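You operate a simulated robot arm through the tools that you are given. There is no shell and no other tool. Be economical: measure what you need, move in short steps, check, and stop when the job is done.

You are at the controls of a simulated robot arm. One attempt, no reset.

JOB
Fit the hand setter with the anvil sized as on the blue strap tab; lock it.
Fine: free the anvil lock knob first; old anvil into anvil holder three.

Only the result counts: the job must be done as asked and must still hold three seconds after the hand-in. Knocking over, shifting, dropping, spilling or breaking anything else fails it.

ROBOT AND FRAMES
A 6-joint arm with a two-finger parallel gripper, fixed in place. Base frame: the origin is at the foot of the arm, x ahead of it, y to its left, z up; the work surface is at about z = 0. Units: mm, degrees, N and s.
With the tool pointing down near the work surface it reaches from about 140 to 580 mm from the base axis. Its first joint turns from -66.0 to 66.0 degrees. Payload 2.1 kg.
The tool frame sits at the grasp point between the pads (the TCP): z along the fingers, y along the line on which they close. The tips reach 30 mm beyond it. The gripper opens to 94 mm. The fingers are 28 mm wide and 10 mm thick; the gripper's body (50 by 96 mm) begins 55 mm behind the TCP.
Orientation is that of the tool frame in the base frame, as a unit quaternion [w, x, y, z]. With the fingers straight down and closing along the base's y, the tool's x points along the base's -x, its y along +y and its z along -z.

CONTROLS
- The arm moves only by the tool play_rows. Its argument "series" is a list of rows, each a list of 3 entries, a list of its own where there are three numbers: the shift along the tool's x, y, z in units of 250 mm (1.0 is 250 mm), then the turn, a rotation vector about the tool's x, y, z in units of 120 degrees (1.0 is 120 degrees), then the gripper command, from -1 (shut) to 1 (fully open), values between in proportion. In form: [[[tx, ty, tz], [rx, ry, rz], jaw], ...]. A call has 1 to 20 rows; each row is the pose to reach, as a shift and turn from the pose commanded when the call began, along the tool's axes at that moment. A call with a number of a shift or a turn outside -1 to 1 is refused whole. A row lasts 0.2 s, in which the tool goes at most 50 mm and 8.6 degrees; a call with a longer step from one row to the next is refused whole, and so is a gripper value outside its range. A pose out of reach is approached as far as the arm can. The call stops where the force on the tool passes 90 N (or 10 N more than at its start, if that is more) or the arm is blocked; 0.2 s more then pass. The fingers move at their own pace (about 72 mm/s each) and stop on an object; they squeeze with about 21 N. The grip force told is the motor's: it shows also when the fingers shut on nothing. Time passes only in rows, and 0.2 s behind the last, so rows that repeat a pose let the fingers close. It gives the time, the measured TCP pose, the force on the tool (base axes), the opening and the grip force at its end, in the units of the frame above (readings bear some noise).
- Cameras (640 x 400 px; columns grow to the right, rows downward): "scene" is fixed at [64.7, -378.2, 489.5]; the picture's right is [0.69, -0.72, 0.00], its down [-0.38, -0.36, -0.85] and it looks along [0.62, 0.59, -0.53] (base axes); focal length 354 px, centre (320, 200). "wrist" rides on the gripper at [-37, 0, -58] in the tool frame; the picture's right is [0.00, -1.00, 0.00], its down [0.97, 0.00, -0.24] and it looks along [0.24, 0.00, 0.97] (tool axes); focal length 218 px, centre (320, 200). There is no depth. A picture from a camera that has moved, and an enlarged one, comes with that camera's place and axes in the base frame and with its lens.
- capture(camera): a new picture of that camera. It takes no simulated time.
- close_up(camera, box): a new picture of the part [left, top, right, bottom] of that camera's present view, enlarged. It takes no simulated time.
- sign_off(): hands the job in; it is judged then, once.

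Work in short steps. Places have to be worked out from the pictures, the camera data and where the tool is seen: move nearer, look again, correct. Check each grasp and each placing, and mend what went wrong. You have 120 turns and 76 pictures in all, those below and enlarged ones among them. Open the gripper and draw the arm clear of the work before you hand the job in, unless the task says otherwise; then end with one line.

The tools are called as name(argument=value, ...) on one line, values as JSON. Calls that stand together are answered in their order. play_rows: Moves the arm, as the interface text tells. Its arguments: {"type":"object","properties":{"series":{"type":"array","items":{"type":"array"}}},"required":["series"]} The other tools are called the same way: capture (camera) takes a picture; close_up (camera, box) takes an enlarged picture of a part of a camera's view; sign_off () hands the job in.

At the start:

```text
t: 0.0
tcp_pos: [258.1, 101.9, 308.6]
tool_rot: [0.0, 0.0, 1.0, 0.001]
contact_force: [0.1, 0.0, -0.3]
opening: 94.1
grip_force: 0.0
```

scene: 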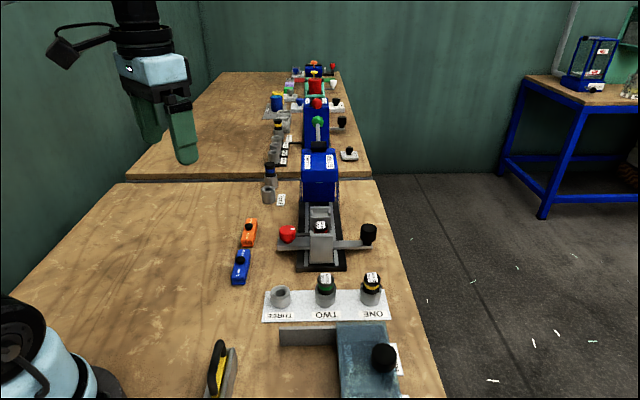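
wrist: 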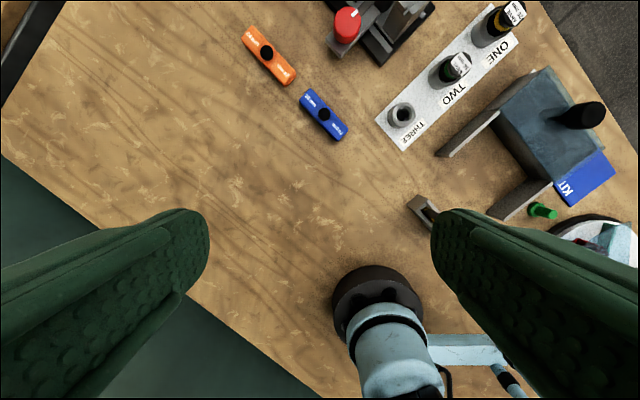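

I start by enlarging the scene to see the setter, the anvils and the strap tabs.

close_up(camera="scene", box=[220, 140, 420, 265])

close_up(camera="scene", box=[200, 255, 440, 400])

close_up(camera="wrist", box=[230, 0, 390, 100])

close_up(camera="wrist", box=[280, 70, 380, 150])

```text
3.20 times, centred on (320, 202) of scene
camera zoom: at [64.7, -378.2, 489.5], right [0.69, -0.72, 0.0], down [-0.38, -0.36, -0.85], along [0.62, 0.59, -0.53], focal length 1133 px, centre (320, 192)
```

zoom: 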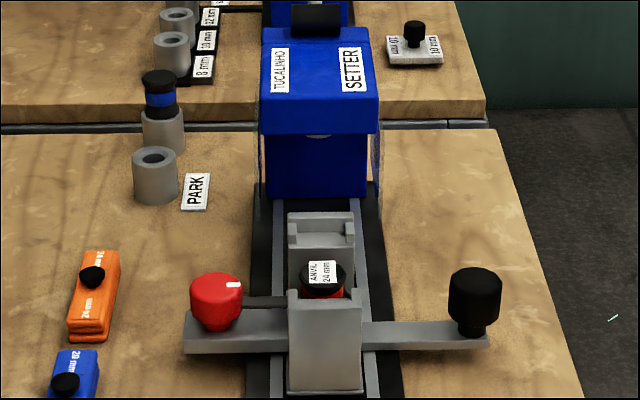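

```text
2.67 times, centred on (320, 328) of scene
camera zoom: at [64.7, -378.2, 489.5], right [0.69, -0.72, 0.0], down [-0.38, -0.36, -0.85], along [0.62, 0.59, -0.53], focal length 944 px, centre (320, -140)
```

zoom: 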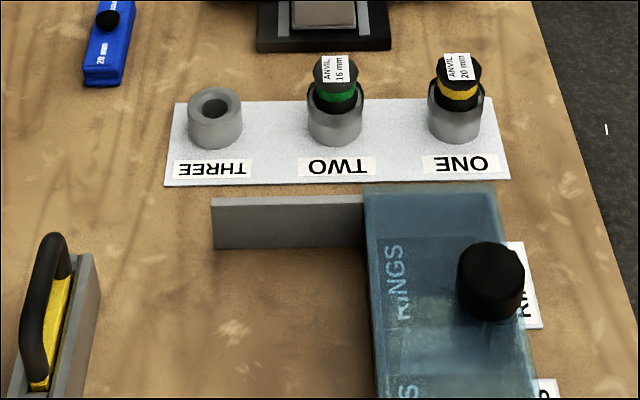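

```text
4.00 times, centred on (310, 50) of wrist
camera zoom: at [292.6, 102.8, 367.0], right [0.0, -1.0, 0.0], down [-0.97, 0.0, 0.24], along [-0.24, 0.0, -0.97], focal length 873 px, centre (360, 800)
```

zoom: 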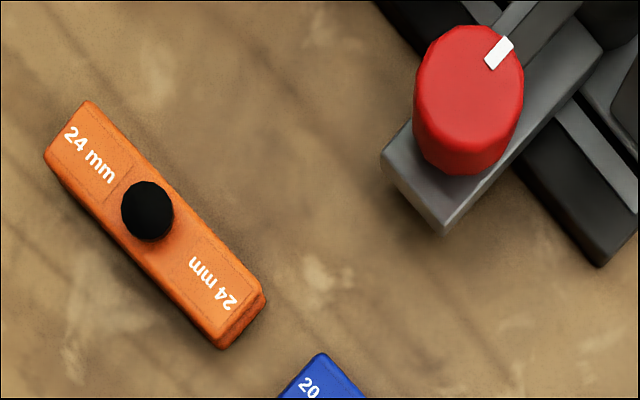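

```text
5.00 times, centred on (330, 110) of wrist
camera zoom: at [292.6, 102.8, 367.0], right [0.0, -1.0, 0.0], down [-0.97, 0.0, 0.24], along [-0.24, 0.0, -0.97], focal length 1091 px, centre (270, 650)
```

zoom: 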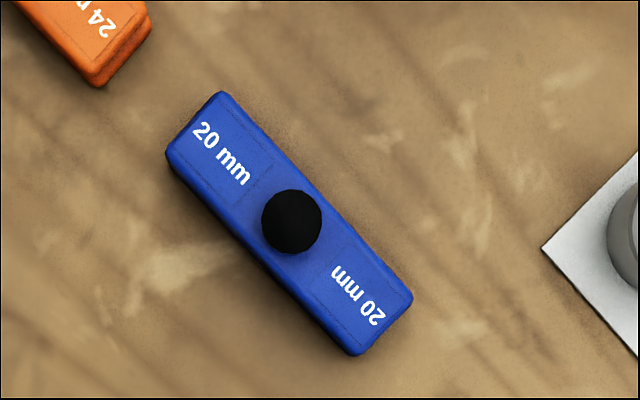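

The blue strap tab reads 20 mm, and holder ONE appears to carry the 20 mm anvil (yellow band). I move over the setter, turning 45° to match its axis, for a better look.

play_rows(series=[[[-0.121, -0.055, 0.02], [0, 0, -0.0625], 1], [[-0.243, -0.109, 0.04], [0, 0, -0.125], 1], [[-0.364, -0.164, 0.06], [0, 0, -0.1875], 1], [[-0.485, -0.219, 0.08], [0, 0, -0.25], 1], [[-0.607, -0.273, 0.1], [0, 0, -0.3125], 1], [[-0.728, -0.328, 0.12], [0, 0, -0.375], 1], [[-0.728, -0.328, 0.12], [0, 0, -0.375], 1]])

capture(camera="wrist")

```text
t: 1.6
tcp_pos: [441.7, 20.4, 278.7]
tool_rot: [0.001, -0.383, 0.924, -0.001]
contact_force: [0.5, -0.5, -0.2]
opening: 94.0
grip_force: 0.0
```

```text
69 pictures are left
camera wrist: at [465.3, 47.5, 337.4], right [0.71, -0.71, 0.0], down [-0.69, -0.69, 0.24], along [-0.17, -0.17, -0.97], focal length 218 px, centre (320, 200)
```

wrist: 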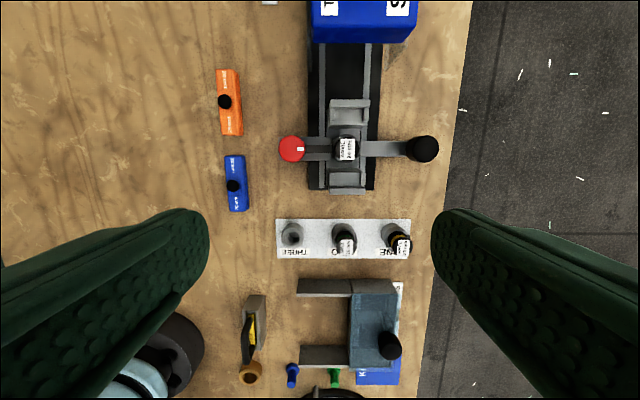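

close_up(camera="wrist", box=[260, 80, 460, 205])

close_up(camera="wrist", box=[265, 205, 425, 305])

```text
3.20 times, centred on (360, 142) of wrist
camera zoom: at [465.3, 47.5, 337.4], right [0.71, -0.71, 0.0], down [-0.69, -0.69, 0.24], along [-0.17, -0.17, -0.97], focal length 698 px, centre (192, 384)
```

zoom: 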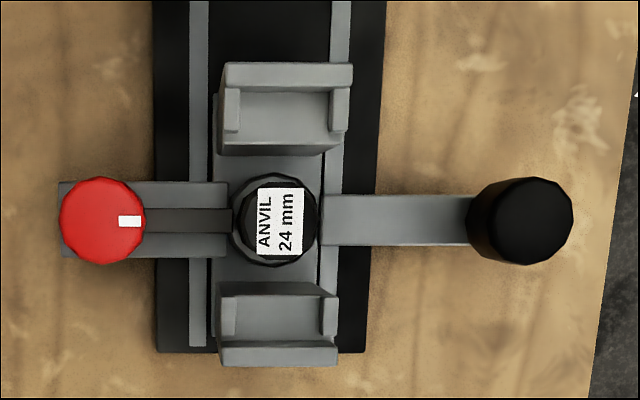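

```text
4.00 times, centred on (345, 255) of wrist
camera zoom: at [465.3, 47.5, 337.4], right [0.71, -0.71, 0.0], down [-0.69, -0.69, 0.24], along [-0.17, -0.17, -0.97], focal length 873 px, centre (220, -20)
```

zoom: 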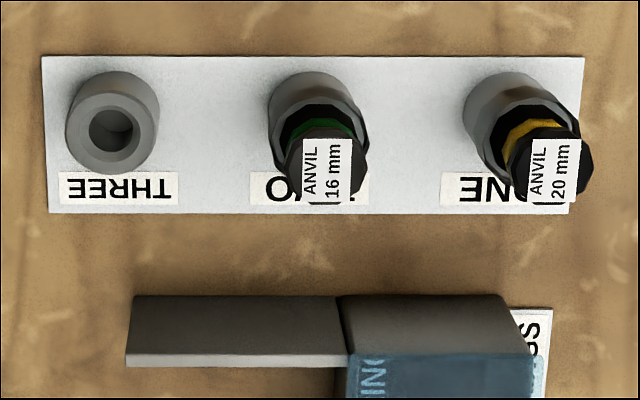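

The setter holds the 24 mm anvil, locked by the red knob (estimated at (439,70), top z≈60); ONE is the 20 mm anvil and THREE is empty. I go close above the red knob to see how it works.

play_rows(series=[[[-0.033, 0.037, 0.15], [0, 0, 0], 1], [[-0.066, 0.074, 0.3], [0, 0, 0], 1], [[-0.1, 0.111, 0.45], [0, 0, 0], 1], [[-0.133, 0.148, 0.595], [0, 0, 0], 1], [[-0.133, 0.148, 0.595], [0, 0, 0], 1]])

capture(camera="wrist")

close_up(camera="scene", box=[260, 200, 400, 287])

```text
t: 2.8
tcp_pos: [438.3, 68.8, 130.3]
tool_rot: [0.0, -0.383, 0.924, 0.0]
contact_force: [0.4, -0.5, 0.4]
opening: 93.8
grip_force: 0.0
```

```text
66 pictures are left
camera wrist: at [461.9, 95.8, 189.2], right [0.71, -0.71, 0.0], down [-0.69, -0.69, 0.24], along [-0.17, -0.17, -0.97], focal length 218 px, centre (320, 200)
```

wrist: 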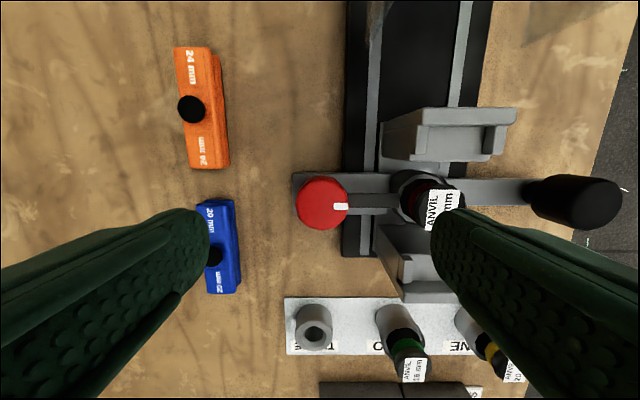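

```text
4.57 times, centred on (330, 244) of scene
camera zoom: at [64.7, -378.2, 489.5], right [0.69, -0.72, 0.0], down [-0.38, -0.36, -0.85], along [0.62, 0.59, -0.53], focal length 1618 px, centre (274, 1)
```

zoom: 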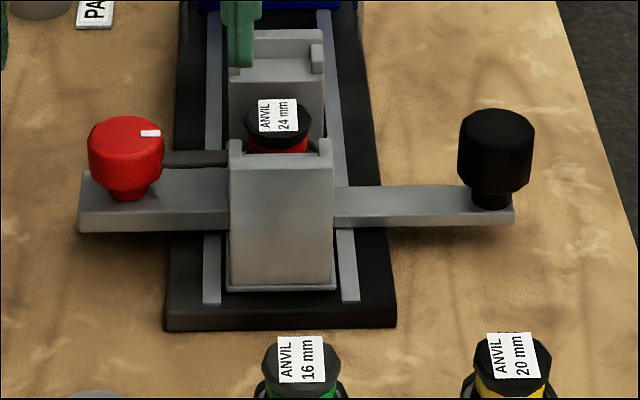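

The knob is about 29 mm wide, centred near (439.5,71.5), on a neck with a bar towards the anvil. I turn the tool 90° so the fingers straddle the bar, and narrow the opening to ~52 mm.

play_rows(series=[[[-0.008, 0.003, 0], [0, 0, 0.068], 0.1], [[-0.008, 0.003, 0], [0, 0, 0.136], 0.1], [[-0.008, 0.003, 0], [0, 0, 0.204], 0.1], [[-0.008, 0.003, 0], [0, 0, 0.272], 0.1], [[-0.008, 0.003, 0], [0, 0, 0.34], 0.1], [[-0.008, 0.003, 0], [0, 0, 0.408], 0.1], [[-0.008, 0.003, 0], [0, 0, 0.476], 0.1], [[-0.008, 0.003, 0], [0, 0, 0.544], 0.1], [[-0.008, 0.003, 0], [0, 0, 0.612], 0.1], [[-0.008, 0.003, 0], [0, 0, 0.68], 0.1], [[-0.008, 0.003, 0], [0, 0, 0.75], 0.1], [[-0.008, 0.003, 0], [0, 0, 0.75], 0.1]])

capture(camera="wrist")

```text
t: 5.4
tcp_pos: [438.5, 71.6, 128.9]
tool_rot: [-0.001, 0.383, 0.924, 0.0]
contact_force: [0.7, 0.7, -0.6]
opening: 51.8
grip_force: 0.1
```

```text
64 pictures are left
camera wrist: at [462.0, 46.2, 187.6], right [-0.71, -0.71, 0.0], down [-0.69, 0.69, 0.24], along [-0.17, 0.17, -0.97], focal length 218 px, centre (320, 200)
```

wrist: 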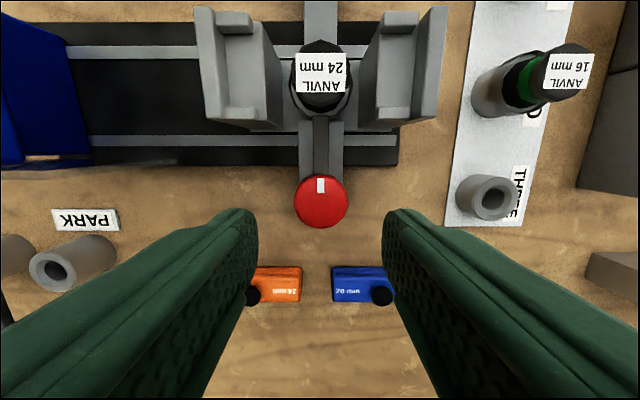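

The knob is centred between the fingers. I descend so the tips sit beside its head and close.

play_rows(series=[[[0, 0, 0.07], [0, 0, 0], 0.1], [[0, 0, 0.14], [0, 0, 0], 0.1], [[0, 0, 0.21], [0, 0, 0], 0.1], [[0, 0, 0.21], [0, 0, 0], -1], [[0, 0, 0.21], [0, 0, 0], -1], [[0, 0, 0.21], [0, 0, 0], -1]])

capture(camera="wrist")

close_up(camera="scene", box=[250, 180, 390, 267])

```text
t: 6.8
tcp_pos: [437.8, 73.1, 76.2]
tool_rot: [0.0, 0.383, 0.924, 0.0]
contact_force: [0.5, 0.4, -3.6]
opening: 33.5
grip_force: 44.9
```

```text
63 pictures are left
camera wrist: at [461.7, 47.0, 135.2], right [-0.71, -0.71, 0.0], down [-0.69, 0.69, 0.24], along [-0.17, 0.17, -0.97], focal length 218 px, centre (320, 200)
```

wrist: 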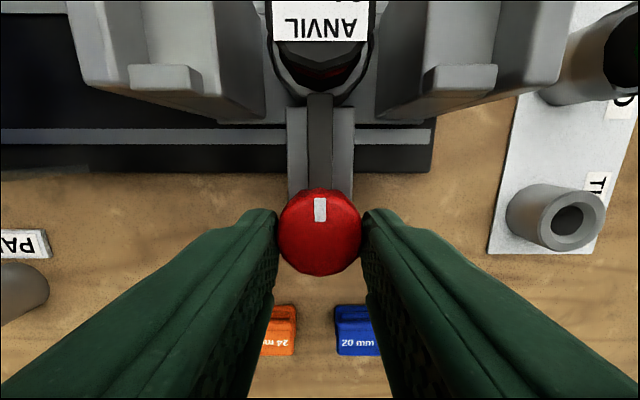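

```text
4.57 times, centred on (320, 224) of scene
camera zoom: at [64.8, -378.2, 489.5], right [0.69, -0.72, 0.0], down [-0.38, -0.36, -0.85], along [0.62, 0.59, -0.53], focal length 1618 px, centre (320, 93)
```

zoom: 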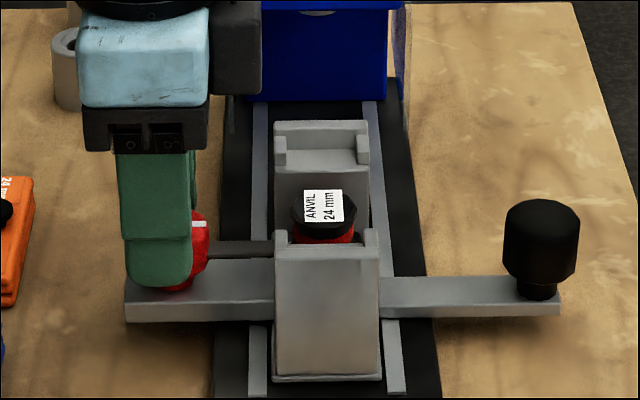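

The knob is held (33.5 mm), but it sits ~4.5 mm toward the anvil from my TCP. I reopen, recentre and reclose.

play_rows(series=[[[0, 0, 0], [0, 0, 0], 0.1], [[0, 0, 0], [0, 0, 0], 0.1], [[-0.019, 0, 0], [0, 0, 0], 0.1], [[-0.019, 0, 0], [0, 0, 0], 0.1], [[-0.019, 0, 0], [0, 0, 0], -1], [[-0.019, 0, 0], [0, 0, 0], -1], [[-0.019, 0, 0], [0, 0, 0], -1]])

close_up(camera="wrist", box=[220, 0, 420, 300])

```text
t: 8.4
tcp_pos: [442.2, 67.9, 77.2]
tool_rot: [0.0, 0.382, 0.924, 0.0]
contact_force: [3.4, -1.1, 2.2]
opening: 33.5
grip_force: 44.6
```

```text
1.33 times, centred on (320, 150) of wrist
camera zoom: at [465.5, 43.2, 135.7], right [-0.71, -0.71, 0.0], down [-0.69, 0.69, 0.24], along [-0.17, 0.17, -0.97], focal length 291 px, centre (320, 267)
```

zoom: 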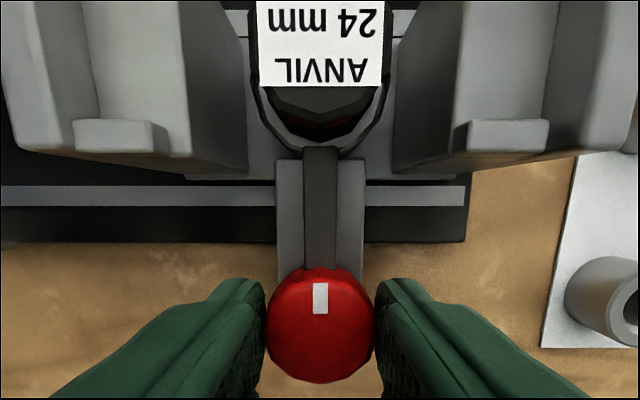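

Centred now. I try a 32° counter-clockwise turn (seen from above) and watch the knob mark.

play_rows(series=[[[0, 0, 0], [0, 0, -0.066], -1], [[0, 0, 0], [0, 0, -0.132], -1], [[0, 0, 0], [0, 0, -0.198], -1], [[0, 0, 0], [0, 0, -0.264], -1], [[0, 0, 0], [0, 0, -0.264], -1]])

capture(camera="wrist")

```text
t: 9.6
tcp_pos: [441.3, 68.4, 76.3]
tool_rot: [0.001, 0.115, 0.993, 0.001]
contact_force: [5.4, 8.0, 1.5]
opening: 33.5
grip_force: 45.6
```

```text
60 pictures are left
camera wrist: at [475.1, 61.0, 135.7], right [-0.23, -0.97, 0.0], down [-0.95, 0.22, 0.24], along [-0.23, 0.06, -0.97], focal length 218 px, centre (320, 200)
```

wrist: 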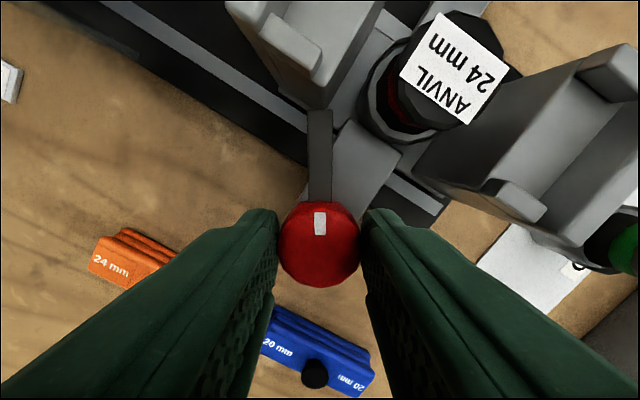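

The knob carries a swing lever, which moved with it off the anvil. I continue to about 90°.

play_rows(series=[[[0, 0, 0], [0, 0, -0.066], -1], [[0, 0, 0], [0, 0, -0.132], -1], [[0, 0, 0], [0, 0, -0.198], -1], [[0, 0, 0], [0, 0, -0.264], -1], [[0, 0, 0], [0, 0, -0.33], -1], [[0, 0, 0], [0, 0, -0.396], -1], [[0, 0, 0], [0, 0, -0.462], -1], [[0, 0, 0], [0, 0, -0.486], -1], [[0, 0, 0], [0, 0, -0.486], -1]])

capture(camera="wrist")

```text
t: 11.6
tcp_pos: [441.3, 70.0, 76.9]
tool_rot: [0.001, -0.384, 0.923, 0.001]
contact_force: [1.0, 23.2, 1.7]
opening: 33.7
grip_force: 45.3
```

```text
59 pictures are left
camera wrist: at [464.8, 96.7, 135.9], right [0.71, -0.71, 0.0], down [-0.68, -0.69, 0.24], along [-0.17, -0.16, -0.97], focal length 218 px, centre (320, 200)
```

wrist: 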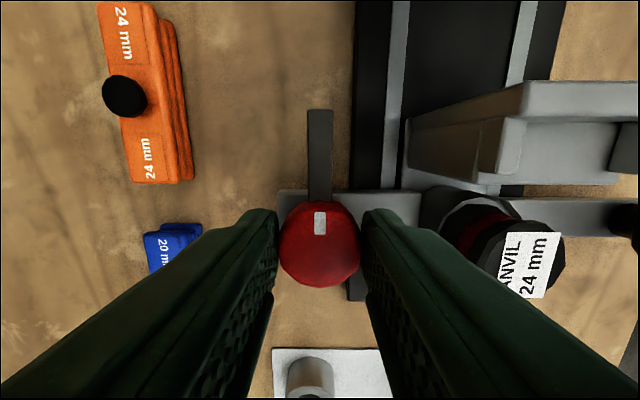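

The lever is fully clear. I release the knob, rise straight up, and move over the 24 mm anvil for a look.

play_rows(series=[[[0, 0, 0], [0, 0, 0], 0.1], [[0, 0, 0], [0, 0, 0], 0.1], [[0, 0, -0.14], [0, 0, 0], 0.1], [[0, 0, -0.28], [0, 0, 0], 0.1], [[0, -0.134, -0.28], [0, 0, 0], 0.1], [[0, -0.268, -0.28], [0, 0, 0], 0.25], [[0, -0.268, -0.28], [0, 0, 0], 0.25]])

capture(camera="wrist")

close_up(camera="scene", box=[250, 180, 390, 267])

```text
t: 13.2
tcp_pos: [488.7, 20.9, 147.0]
tool_rot: [0.0, -0.382, 0.924, 0.0]
contact_force: [-0.6, -0.4, -0.7]
opening: 58.6
grip_force: 0.1
```

```text
58 pictures are left
camera wrist: at [513.4, 47.5, 206.2], right [0.71, -0.71, 0.0], down [-0.69, -0.69, 0.24], along [-0.17, -0.17, -0.97], focal length 218 px, centre (320, 200)
```

wrist: 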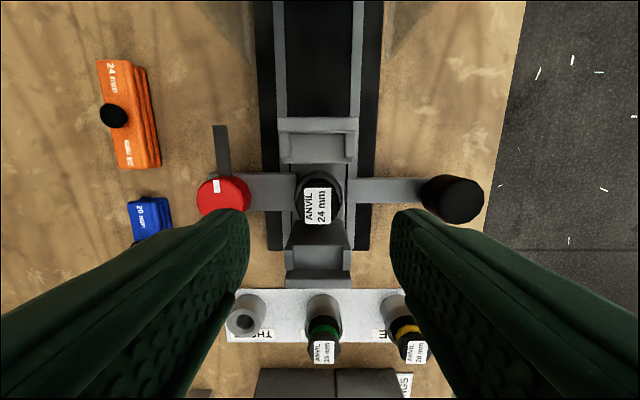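

```text
4.57 times, centred on (320, 224) of scene
camera zoom: at [64.7, -378.2, 489.5], right [0.69, -0.73, 0.0], down [-0.38, -0.36, -0.85], along [0.62, 0.59, -0.53], focal length 1618 px, centre (320, 93)
```

zoom: 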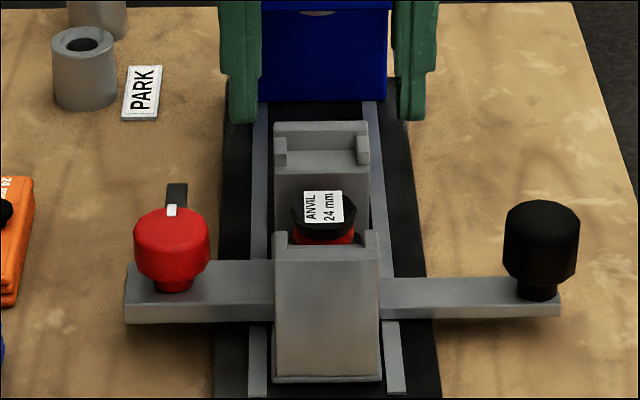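

The anvil is nearly centred, with roughly ±26 mm clear between the blocks. I correct ~2 mm, descend to z≈76 and close on the anvil.

play_rows(series=[[[0.008, 0.005, 0.09], [0, 0, 0], 0.25], [[0.008, 0.005, 0.18], [0, 0, 0], 0.25], [[0.008, 0.005, 0.24], [0, 0, 0], 0.25], [[0.008, 0.005, 0.284], [0, 0, 0], 0.25], [[0.008, 0.005, 0.284], [0, 0, 0], 0.25], [[0.008, 0.005, 0.284], [0, 0, 0], -1], [[0.008, 0.005, 0.284], [0, 0, 0], -1], [[0.008, 0.005, 0.284], [0, 0, 0], -1]])

capture(camera="wrist")

close_up(camera="scene", box=[250, 180, 390, 267])

```text
t: 15.0
tcp_pos: [484.6, 20.9, 75.1]
tool_rot: [0.0, -0.383, 0.924, 0.001]
contact_force: [5.7, -2.1, -0.5]
opening: 26.3
grip_force: 21.0
```

```text
56 pictures are left
camera wrist: at [509.0, 47.6, 133.6], right [0.71, -0.71, 0.0], down [-0.69, -0.69, 0.24], along [-0.17, -0.17, -0.97], focal length 218 px, centre (320, 200)
```

wrist: 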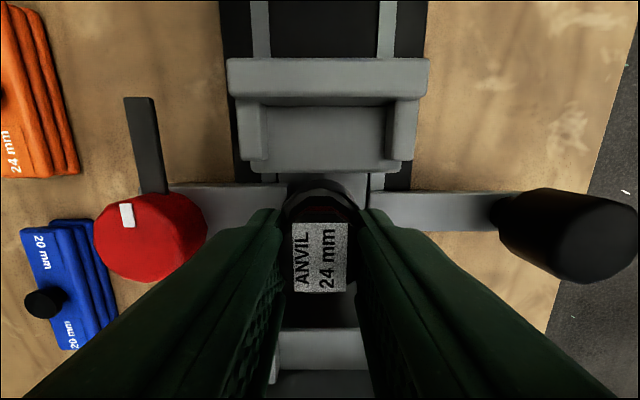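

```text
4.57 times, centred on (320, 224) of scene
camera zoom: at [64.7, -378.2, 489.5], right [0.69, -0.72, 0.0], down [-0.38, -0.36, -0.85], along [0.62, 0.59, -0.53], focal length 1618 px, centre (320, 93)
```

zoom: 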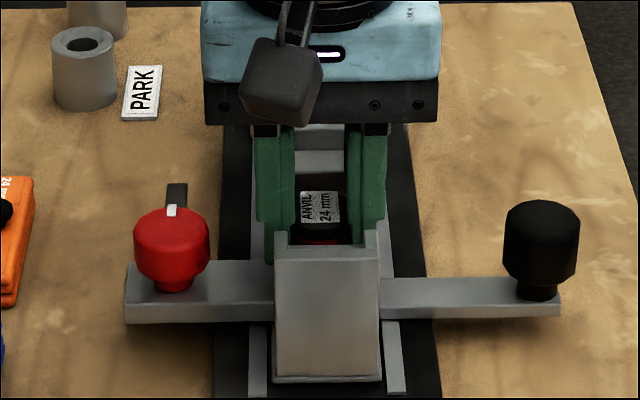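

The anvil is gripped (26.3 mm), centred. I lift straight up.

play_rows(series=[[[0, 0, -0.04], [0, 0, 0], -1], [[0, 0, -0.1], [0, 0, 0], -1], [[0, 0, -0.18], [0, 0, 0], -1], [[0, 0, -0.28], [0, 0, 0], -1], [[0, 0, -0.38], [0, 0, 0], -1], [[0, 0, -0.38], [0, 0, 0], -1]])

capture(camera="wrist")

capture(camera="scene")

```text
t: 16.4
tcp_pos: [486.9, 22.3, 170.9]
tool_rot: [0.0, -0.383, 0.924, 0.0]
contact_force: [-0.5, 0.4, -3.3]
opening: 26.0
grip_force: 21.1
```

```text
54 pictures are left
camera wrist: at [510.4, 48.1, 230.3], right [0.71, -0.71, 0.0], down [-0.69, -0.69, 0.24], along [-0.17, -0.17, -0.97], focal length 218 px, centre (320, 200)
```

wrist: 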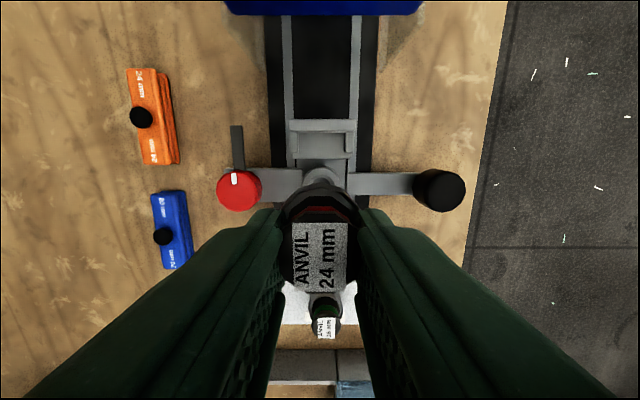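

```text
53 pictures are left
```

scene: 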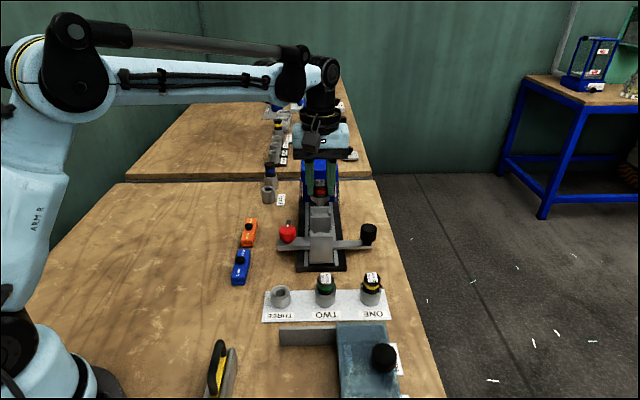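

The old anvil is out and its seat is free. I carry it over holder THREE, estimated at (339,-20), rim z≈23.

play_rows(series=[[[0.107, 0.06, 0], [0, 0, 0], -1], [[0.215, 0.12, 0], [0, 0, 0], -1], [[0.322, 0.18, 0], [0, 0, 0], -1], [[0.43, 0.24, 0], [0, 0, 0], -1], [[0.537, 0.2995, 0], [0, 0, 0], -1], [[0.537, 0.2995, 0.1], [0, 0, 0], -1], [[0.537, 0.2995, 0.2], [0, 0, 0], -1], [[0.537, 0.2995, 0.2], [0, 0, 0], -1]])

capture(camera="wrist")

close_up(camera="scene", box=[200, 220, 400, 345])

```text
t: 18.2
tcp_pos: [339.6, -22.8, 120.8]
tool_rot: [0.0, -0.383, 0.924, 0.0]
contact_force: [-0.3, 1.0, -1.9]
opening: 26.5
grip_force: 21.1
```

```text
52 pictures are left
camera wrist: at [363.1, 3.5, 179.4], right [0.71, -0.71, 0.0], down [-0.69, -0.69, 0.24], along [-0.17, -0.17, -0.97], focal length 218 px, centre (320, 200)
```

wrist: 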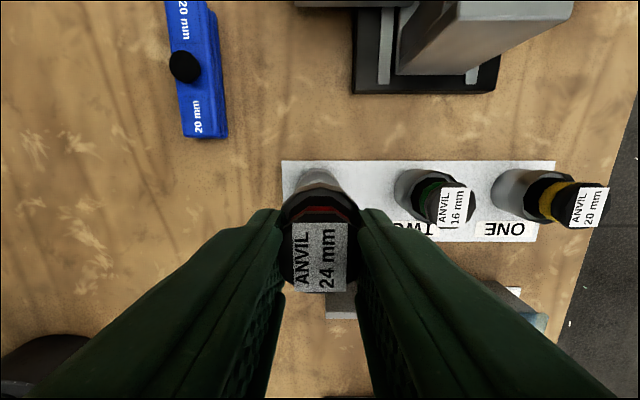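

```text
3.20 times, centred on (300, 282) of scene
camera zoom: at [64.7, -378.2, 489.5], right [0.69, -0.72, 0.0], down [-0.38, -0.36, -0.85], along [0.62, 0.59, -0.53], focal length 1133 px, centre (384, -64)
```

zoom: 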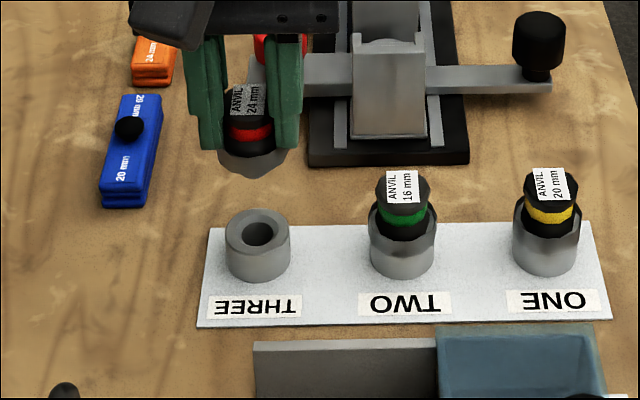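

I check the lateral alignment of the holder below the held anvil.

close_up(camera="wrist", box=[260, 140, 400, 240])

close_up(camera="scene", box=[250, 235, 310, 315])

```text
4.00 times, centred on (330, 190) of wrist
camera zoom: at [363.1, 3.5, 179.4], right [0.71, -0.71, 0.0], down [-0.69, -0.69, 0.24], along [-0.17, -0.17, -0.97], focal length 873 px, centre (280, 240)
```

zoom: 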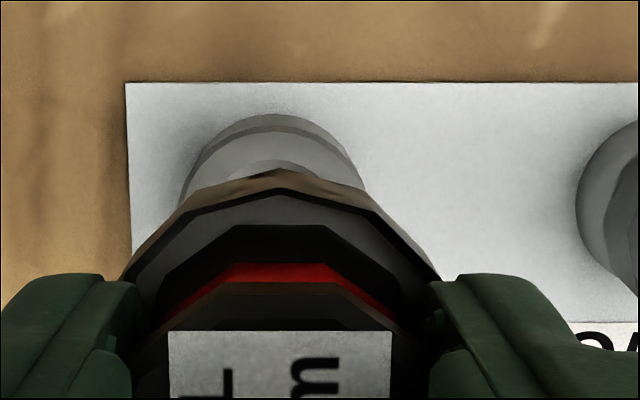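

```text
5.00 times, centred on (280, 275) of scene
camera zoom: at [64.7, -378.2, 489.5], right [0.69, -0.72, 0.0], down [-0.38, -0.36, -0.85], along [0.62, 0.59, -0.53], focal length 1770 px, centre (520, -175)
```

zoom: 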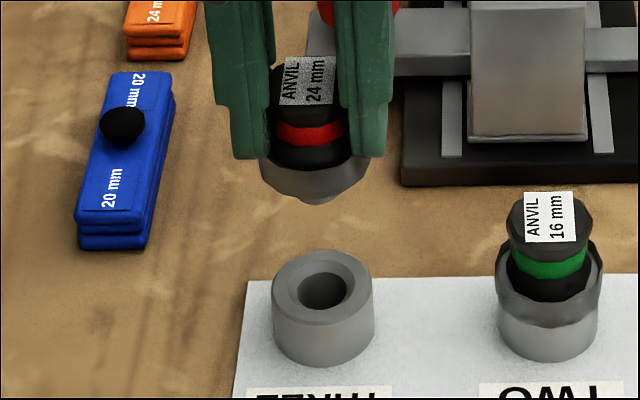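

Holder is ~1.8 mm to tool +y and ~2.5 mm toward tool −x. I correct and lower until the spigot is near/in the bore.

play_rows(series=[[[-0.01, 0.007, 0.0], [0, 0, 0], -1], [[-0.01, 0.007, 0.05], [0, 0, 0], -1], [[-0.01, 0.007, 0.1], [0, 0, 0], -1], [[-0.01, 0.007, 0.13], [0, 0, 0], -1], [[-0.01, 0.007, 0.13], [0, 0, 0], -1]])

close_up(camera="wrist", box=[260, 140, 400, 240])

close_up(camera="scene", box=[250, 235, 310, 315])

```text
t: 19.4
tcp_pos: [339.6, -18.8, 87.5]
tool_rot: [0.0, -0.382, 0.924, 0.001]
contact_force: [0.3, 1.1, -2.2]
opening: 26.4
grip_force: 20.7
```

```text
4.00 times, centred on (330, 190) of wrist
camera zoom: at [363.8, 8.2, 146.9], right [0.71, -0.71, 0.0], down [-0.69, -0.69, 0.24], along [-0.17, -0.17, -0.97], focal length 873 px, centre (280, 240)
```

zoom: 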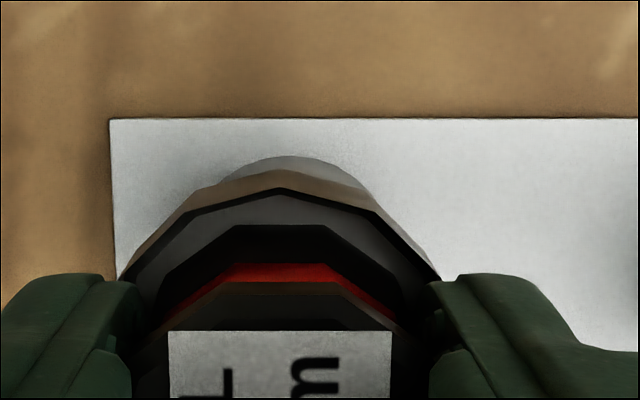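

```text
5.00 times, centred on (280, 275) of scene
camera zoom: at [64.7, -378.2, 489.5], right [0.69, -0.72, 0.0], down [-0.38, -0.36, -0.85], along [0.62, 0.59, -0.53], focal length 1770 px, centre (520, -175)
```

zoom: 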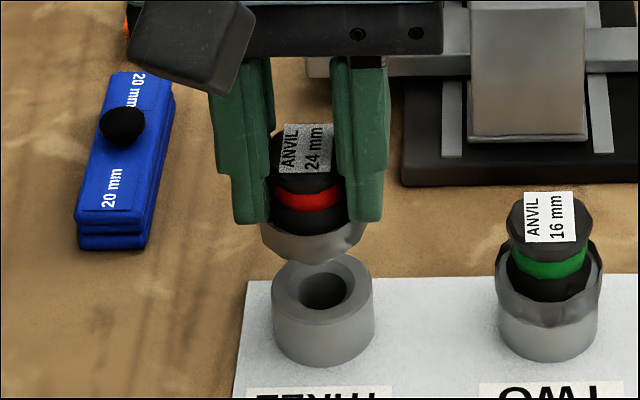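

Holder now ~1.3 mm to the other side; I correct and lower further in small steps, expecting seating at TCP z≈57.

play_rows(series=[[[0, -0.005, 0.0], [0, 0, 0], -1], [[0, -0.005, 0.03], [0, 0, 0], -1], [[0, -0.005, 0.06], [0, 0, 0], -1], [[0, -0.005, 0.08], [0, 0, 0], -1], [[0, -0.005, 0.095], [0, 0, 0], -1], [[0, -0.005, 0.105], [0, 0, 0], -1], [[0, -0.005, 0.105], [0, 0, 0], -1]])

close_up(camera="scene", box=[250, 235, 310, 315])

```text
t: 21.0
tcp_pos: [340.3, -18.9, 61.7]
tool_rot: [-0.001, -0.383, 0.924, -0.001]
contact_force: [-3.2, -16.2, 3.4]
opening: 26.3
grip_force: 21.3
```

```text
5.00 times, centred on (280, 275) of scene
camera zoom: at [64.7, -378.2, 489.5], right [0.69, -0.72, 0.0], down [-0.38, -0.36, -0.85], along [0.62, 0.59, -0.53], focal length 1770 px, centre (520, -175)
```

zoom: 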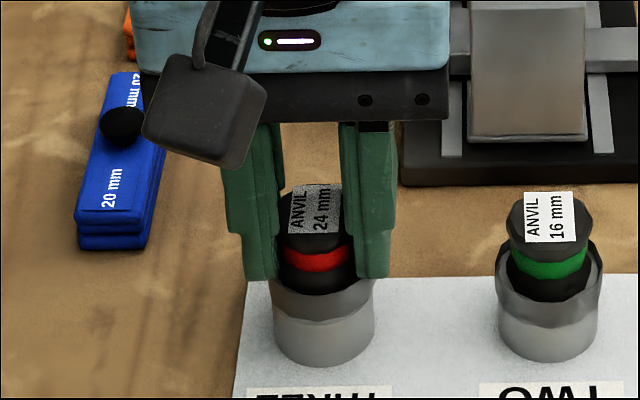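

The spigot is in the bore, with some side load toward −y. I ease 1 mm that way and lower to the seat.

play_rows(series=[[[0.004, -0.004, 0.0], [0, 0, 0], -1], [[0.004, -0.004, 0.01], [0, 0, 0], -1], [[0.004, -0.004, 0.018], [0, 0, 0], -1], [[0.004, -0.004, 0.026], [0, 0, 0], -1], [[0.004, -0.004, 0.026], [0, 0, 0], -1]])

close_up(camera="scene", box=[250, 235, 310, 315])

```text
t: 22.0
tcp_pos: [340.9, -19.7, 59.2]
tool_rot: [0.0, -0.383, 0.924, 0.001]
contact_force: [-2.0, -0.5, 23.0]
opening: 26.4
grip_force: 21.1
stopped in row 5: the force on the tool passed its limit (the readings are from after the stop); the commanded pose is now the measured one
```

```text
5.00 times, centred on (280, 275) of scene
camera zoom: at [64.7, -378.2, 489.5], right [0.69, -0.72, 0.0], down [-0.38, -0.36, -0.85], along [0.62, 0.59, -0.53], focal length 1770 px, centre (520, -175)
```

zoom: 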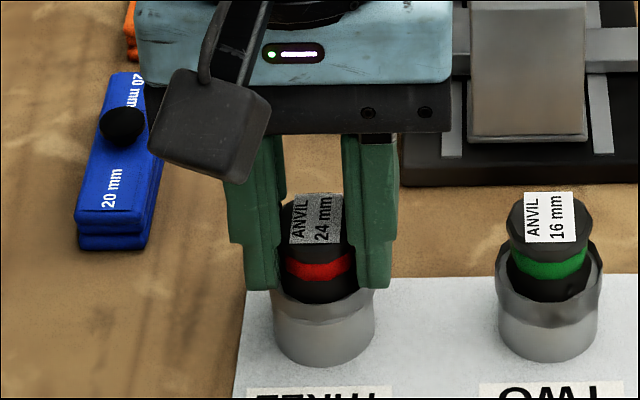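

Firm vertical contact at z=59 with no side load: it looks seated. I release gently and rise to check.

play_rows(series=[[[0, 0, 0], [0, 0, 0], -0.3], [[0, 0, 0], [0, 0, 0], 0.0], [[0, 0, 0], [0, 0, 0], 0.0], [[0, 0, -0.15], [0, 0, 0], 0.0], [[0, 0, -0.3], [0, 0, 0], 0.0], [[0, 0, -0.4], [0, 0, 0], 0.0], [[0, 0, -0.4], [0, 0, 0], 0.0]])

close_up(camera="scene", box=[250, 250, 400, 330])

capture(camera="wrist")

```text
t: 23.6
tcp_pos: [340.3, -19.3, 156.3]
tool_rot: [-0.001, -0.383, 0.924, 0.002]
contact_force: [0.4, 0.2, 0.3]
opening: 46.8
grip_force: 0.0
```

```text
4.27 times, centred on (325, 290) of scene
camera zoom: at [64.7, -378.2, 489.5], right [0.69, -0.72, 0.0], down [-0.38, -0.36, -0.85], along [0.62, 0.59, -0.53], focal length 1510 px, centre (299, -184)
```

zoom: 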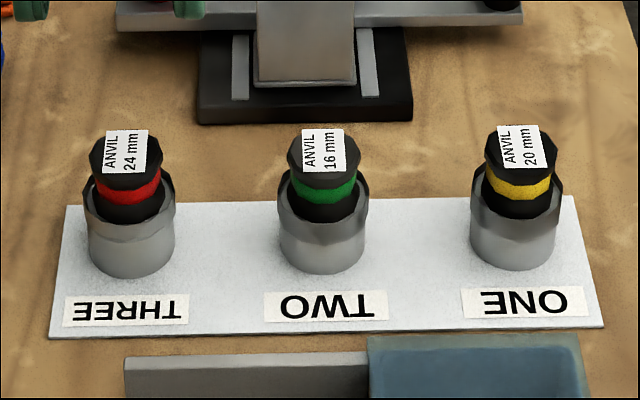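

```text
43 pictures are left
camera wrist: at [364.9, 7.0, 215.4], right [0.71, -0.71, 0.0], down [-0.69, -0.69, 0.24], along [-0.17, -0.17, -0.97], focal length 218 px, centre (320, 200)
```

wrist: 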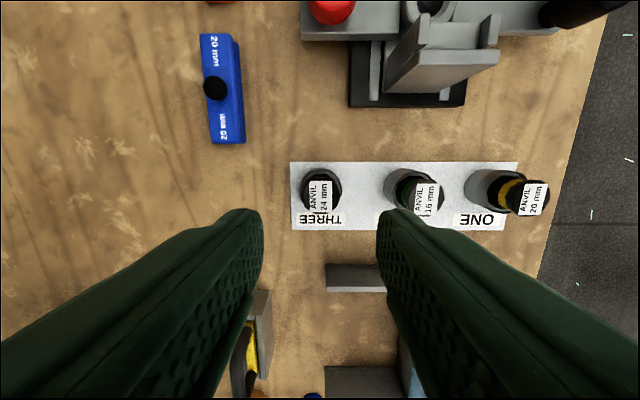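

All three anvils stand alike; the 24 mm is seated in THREE. Next I move over holder ONE, estimated at (452,-133.5).

play_rows(series=[[[0.002, -0.16, 0], [0, 0, 0], 0.1], [[0.004, -0.32, 0], [0, 0, 0], 0.1], [[0.006, -0.48, 0], [0, 0, 0], 0.1], [[0.007, -0.639, 0], [0, 0, 0], 0.1], [[0.007, -0.639, 0.1], [0, 0, 0], 0.1], [[0.007, -0.639, 0.1], [0, 0, 0], 0.1]])

capture(camera="wrist")

```text
t: 25.0
tcp_pos: [450.1, -134.6, 129.6]
tool_rot: [-0.001, -0.382, 0.924, 0.002]
contact_force: [0.2, -0.7, -0.2]
opening: 51.8
grip_force: 0.0
```

```text
42 pictures are left
camera wrist: at [473.8, -107.9, 189.0], right [0.71, -0.71, 0.0], down [-0.69, -0.69, 0.24], along [-0.17, -0.17, -0.97], focal length 218 px, centre (320, 200)
```

wrist: 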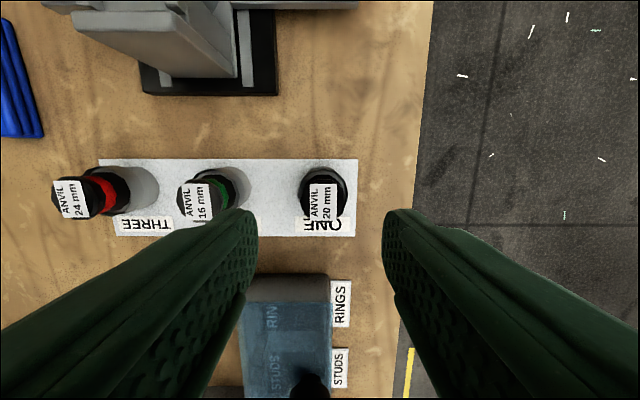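

The 20 mm anvil is nearly under the tool (shift ~3 mm). I descend to z≈59, same as the release height of the other anvil, and grip.

play_rows(series=[[[-0.011, -0.003, 0.09], [0, 0, 0], 0.1], [[-0.011, -0.003, 0.18], [0, 0, 0], 0.1], [[-0.011, -0.003, 0.24], [0, 0, 0], 0.1], [[-0.011, -0.003, 0.28], [0, 0, 0], 0.1], [[-0.011, -0.003, 0.28], [0, 0, 0], 0.1], [[-0.011, -0.003, 0.28], [0, 0, 0], -1], [[-0.011, -0.003, 0.28], [0, 0, 0], -1], [[-0.011, -0.003, 0.28], [0, 0, 0], -1]])

capture(camera="wrist")

close_up(camera="scene", box=[250, 230, 410, 330])

```text
t: 26.8
tcp_pos: [453.8, -132.4, 61.6]
tool_rot: [0.0, -0.383, 0.924, 0.002]
contact_force: [1.3, -0.7, -2.2]
opening: 26.4
grip_force: 20.6
```

```text
41 pictures are left
camera wrist: at [477.5, -106.7, 120.1], right [0.71, -0.71, 0.0], down [-0.69, -0.69, 0.24], along [-0.17, -0.17, -0.97], focal length 218 px, centre (320, 200)
```

wrist: 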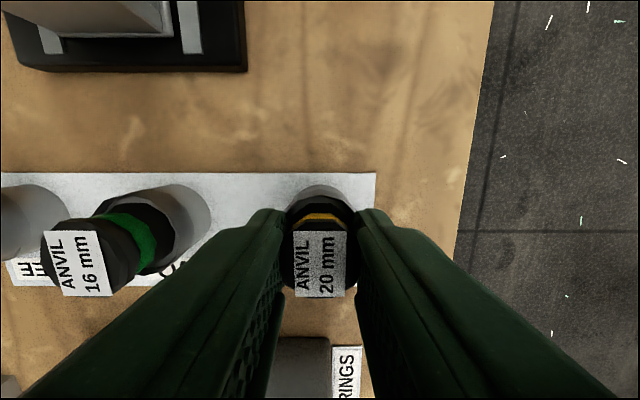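

```text
4.00 times, centred on (330, 280) of scene
camera zoom: at [64.8, -378.2, 489.5], right [0.69, -0.72, 0.0], down [-0.38, -0.36, -0.85], along [0.62, 0.59, -0.53], focal length 1416 px, centre (280, -120)
```

zoom: 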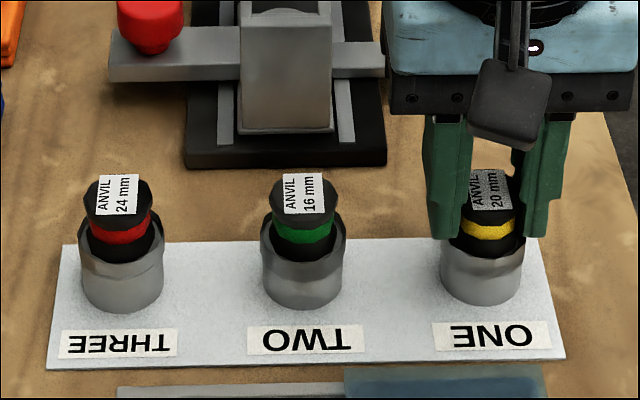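

The 20 mm anvil is gripped (26.4 mm). I lift it straight up.

play_rows(series=[[[0, 0, -0.04], [0, 0, 0], -1], [[0, 0, -0.12], [0, 0, 0], -1], [[0, 0, -0.24], [0, 0, 0], -1], [[0, 0, -0.36], [0, 0, 0], -1], [[0, 0, -0.45], [0, 0, 0], -1], [[0, 0, -0.45], [0, 0, 0], -1]])

capture(camera="scene")

```text
t: 28.2
tcp_pos: [455.6, -133.9, 175.1]
tool_rot: [0.0, -0.383, 0.924, 0.002]
contact_force: [0.2, -0.6, -1.3]
opening: 26.1
grip_force: 20.8
```

```text
39 pictures are left
```

scene: 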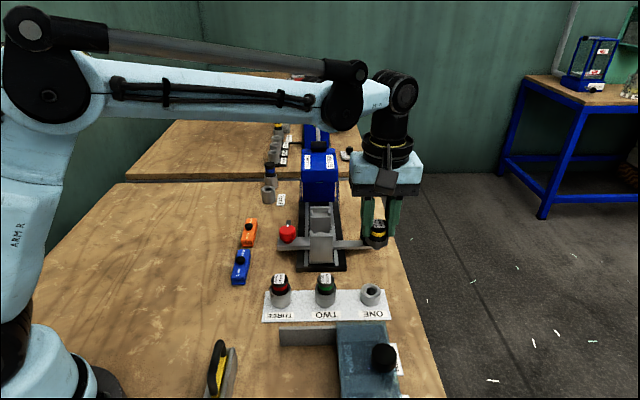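

The 20 mm anvil is out cleanly. I carry it over the setter seat and lower to z≈125 for an alignment check.

play_rows(series=[[[-0.133, 0.087, 0], [0, 0, 0], -1], [[-0.265, 0.174, 0], [0, 0, 0], -1], [[-0.4, 0.261, 0], [0, 0, 0], -1], [[-0.53, 0.348, 0], [0, 0, 0], -1], [[-0.53, 0.348, 0.1], [0, 0, 0], -1], [[-0.53, 0.348, 0.2], [0, 0, 0], -1], [[-0.53, 0.348, 0.2], [0, 0, 0], -1]])

capture(camera="wrist")

close_up(camera="scene", box=[250, 180, 390, 267])

```text
t: 29.8
tcp_pos: [485.7, 22.4, 123.5]
tool_rot: [-0.001, -0.383, 0.924, 0.003]
contact_force: [0.0, 0.1, -3.0]
opening: 26.2
grip_force: 21.2
```

```text
38 pictures are left
camera wrist: at [510.8, 48.7, 181.9], right [0.71, -0.71, 0.0], down [-0.69, -0.69, 0.24], along [-0.17, -0.17, -0.97], focal length 218 px, centre (320, 200)
```

wrist: 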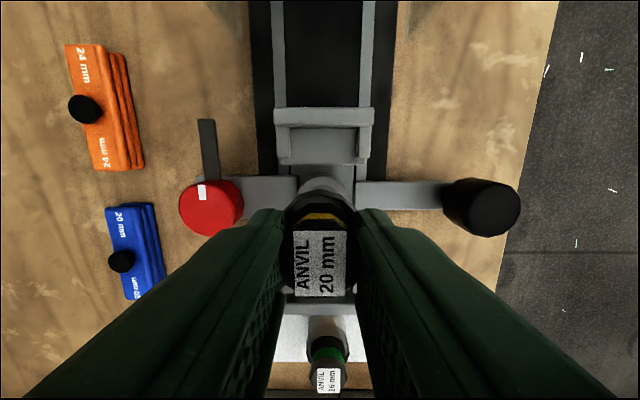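

```text
4.57 times, centred on (320, 224) of scene
camera zoom: at [64.7, -378.2, 489.5], right [0.69, -0.72, 0.0], down [-0.38, -0.36, -0.85], along [0.62, 0.59, -0.53], focal length 1618 px, centre (320, 93)
```

zoom: 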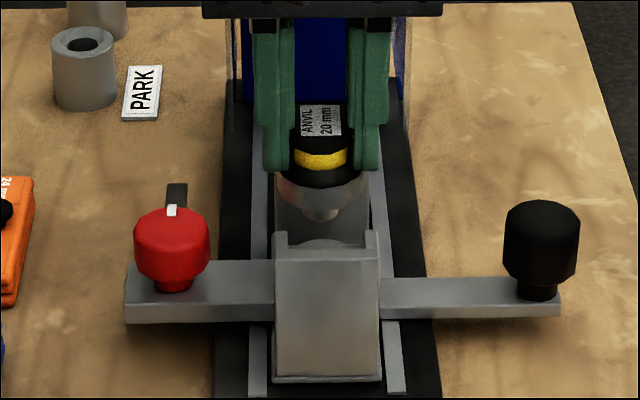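

I zoom the wrist view to compare the seat ring with the held anvil.

close_up(camera="wrist", box=[260, 140, 400, 240])

```text
4.00 times, centred on (330, 190) of wrist
camera zoom: at [510.8, 48.7, 181.9], right [0.71, -0.71, 0.0], down [-0.69, -0.69, 0.24], along [-0.17, -0.17, -0.97], focal length 873 px, centre (280, 240)
```

zoom: 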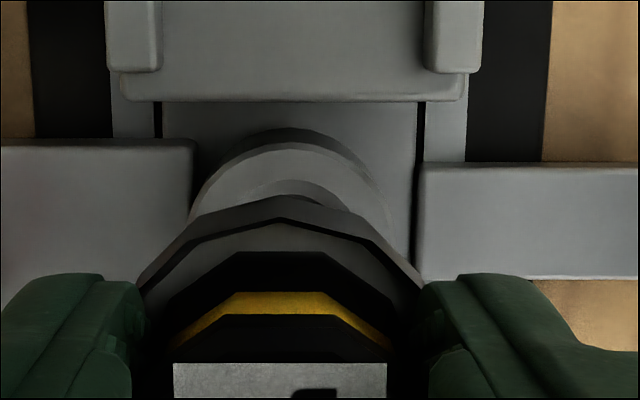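

The seat is ~1.2 mm right and ~2.5 mm ahead (tool −x). I correct and lower to just above the rim.

play_rows(series=[[[-0.01, -0.005, 0.0], [0, 0, 0], -1], [[-0.01, -0.005, 0.05], [0, 0, 0], -1], [[-0.01, -0.005, 0.08], [0, 0, 0], -1], [[-0.01, -0.005, 0.08], [0, 0, 0], -1]])

close_up(camera="wrist", box=[260, 140, 400, 240])

close_up(camera="scene", box=[280, 190, 360, 240])

```text
t: 30.8
tcp_pos: [489.2, 23.3, 105.4]
tool_rot: [0.0, -0.382, 0.924, 0.002]
contact_force: [0.3, -0.3, -2.3]
opening: 26.2
grip_force: 21.5
```

```text
4.00 times, centred on (330, 190) of wrist
camera zoom: at [513.6, 50.0, 163.1], right [0.71, -0.71, 0.0], down [-0.69, -0.69, 0.24], along [-0.17, -0.17, -0.97], focal length 873 px, centre (280, 240)
```

zoom: 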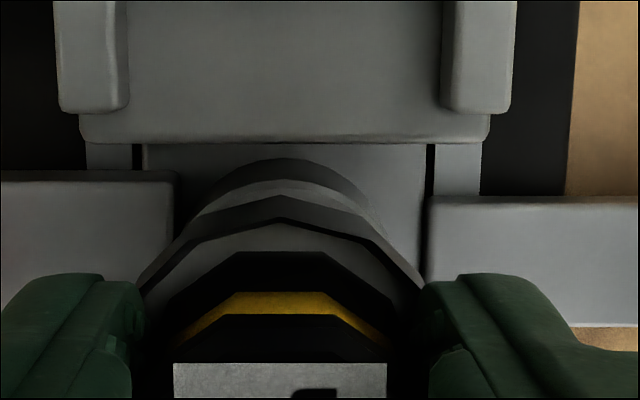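

```text
8.00 times, centred on (320, 215) of scene
camera zoom: at [64.7, -378.2, 489.5], right [0.69, -0.72, 0.0], down [-0.38, -0.36, -0.85], along [0.62, 0.59, -0.53], focal length 2832 px, centre (320, 80)
```

zoom: 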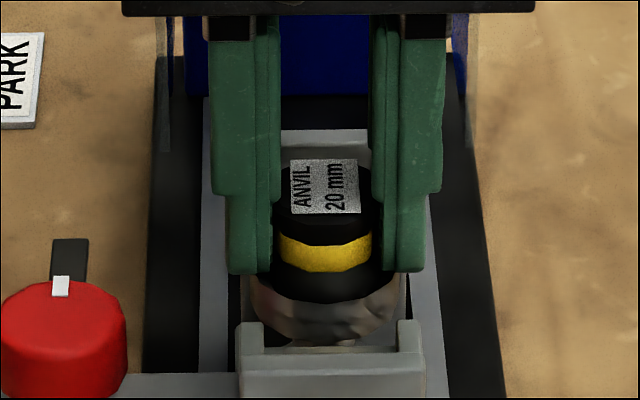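

Laterally aligned now. I lower in small steps, watching side forces.

play_rows(series=[[[0, 0, 0.03], [0, 0, 0], -1], [[0, 0, 0.055], [0, 0, 0], -1], [[0, 0, 0.075], [0, 0, 0], -1], [[0, 0, 0.09], [0, 0, 0], -1], [[0, 0, 0.09], [0, 0, 0], -1]])

close_up(camera="scene", box=[280, 190, 360, 240])

```text
t: 32.0
tcp_pos: [489.1, 24.4, 82.0]
tool_rot: [-0.001, -0.383, 0.924, 0.002]
contact_force: [0.2, -0.4, -1.6]
opening: 26.0
grip_force: 21.3
```

```text
8.00 times, centred on (320, 215) of scene
camera zoom: at [64.7, -378.2, 489.5], right [0.69, -0.72, 0.0], down [-0.38, -0.36, -0.85], along [0.62, 0.59, -0.53], focal length 2832 px, centre (320, 80)
```

zoom: 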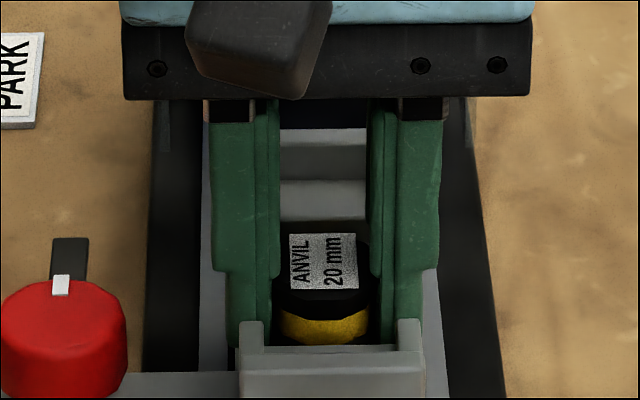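

No side force, so the spigot is entering freely. I lower the last millimetres to contact.

play_rows(series=[[[0, 0, 0.008], [0, 0, 0], -1], [[0, 0, 0.014], [0, 0, 0], -1], [[0, 0, 0.02], [0, 0, 0], -1], [[0, 0, 0.026], [0, 0, 0], -1], [[0, 0, 0.026], [0, 0, 0], -1]])

close_up(camera="scene", box=[250, 180, 390, 267])

```text
t: 33.2
tcp_pos: [488.5, 21.7, 76.7]
tool_rot: [0.0, -0.384, 0.924, 0.001]
contact_force: [-1.9, 2.6, 16.1]
opening: 26.4
grip_force: 21.1
```

```text
4.57 times, centred on (320, 224) of scene
camera zoom: at [64.7, -378.2, 489.5], right [0.69, -0.72, 0.0], down [-0.38, -0.36, -0.85], along [0.62, 0.59, -0.53], focal length 1618 px, centre (320, 93)
```

zoom: 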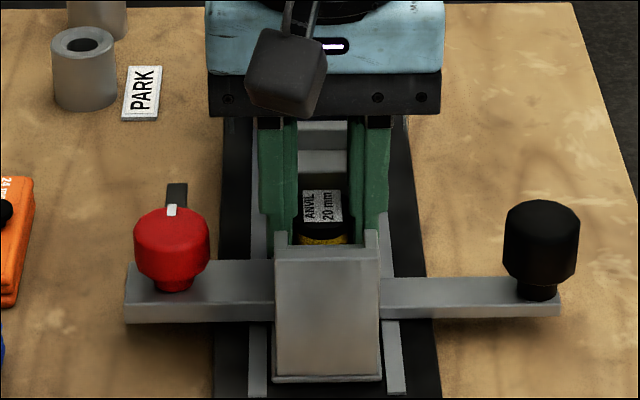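

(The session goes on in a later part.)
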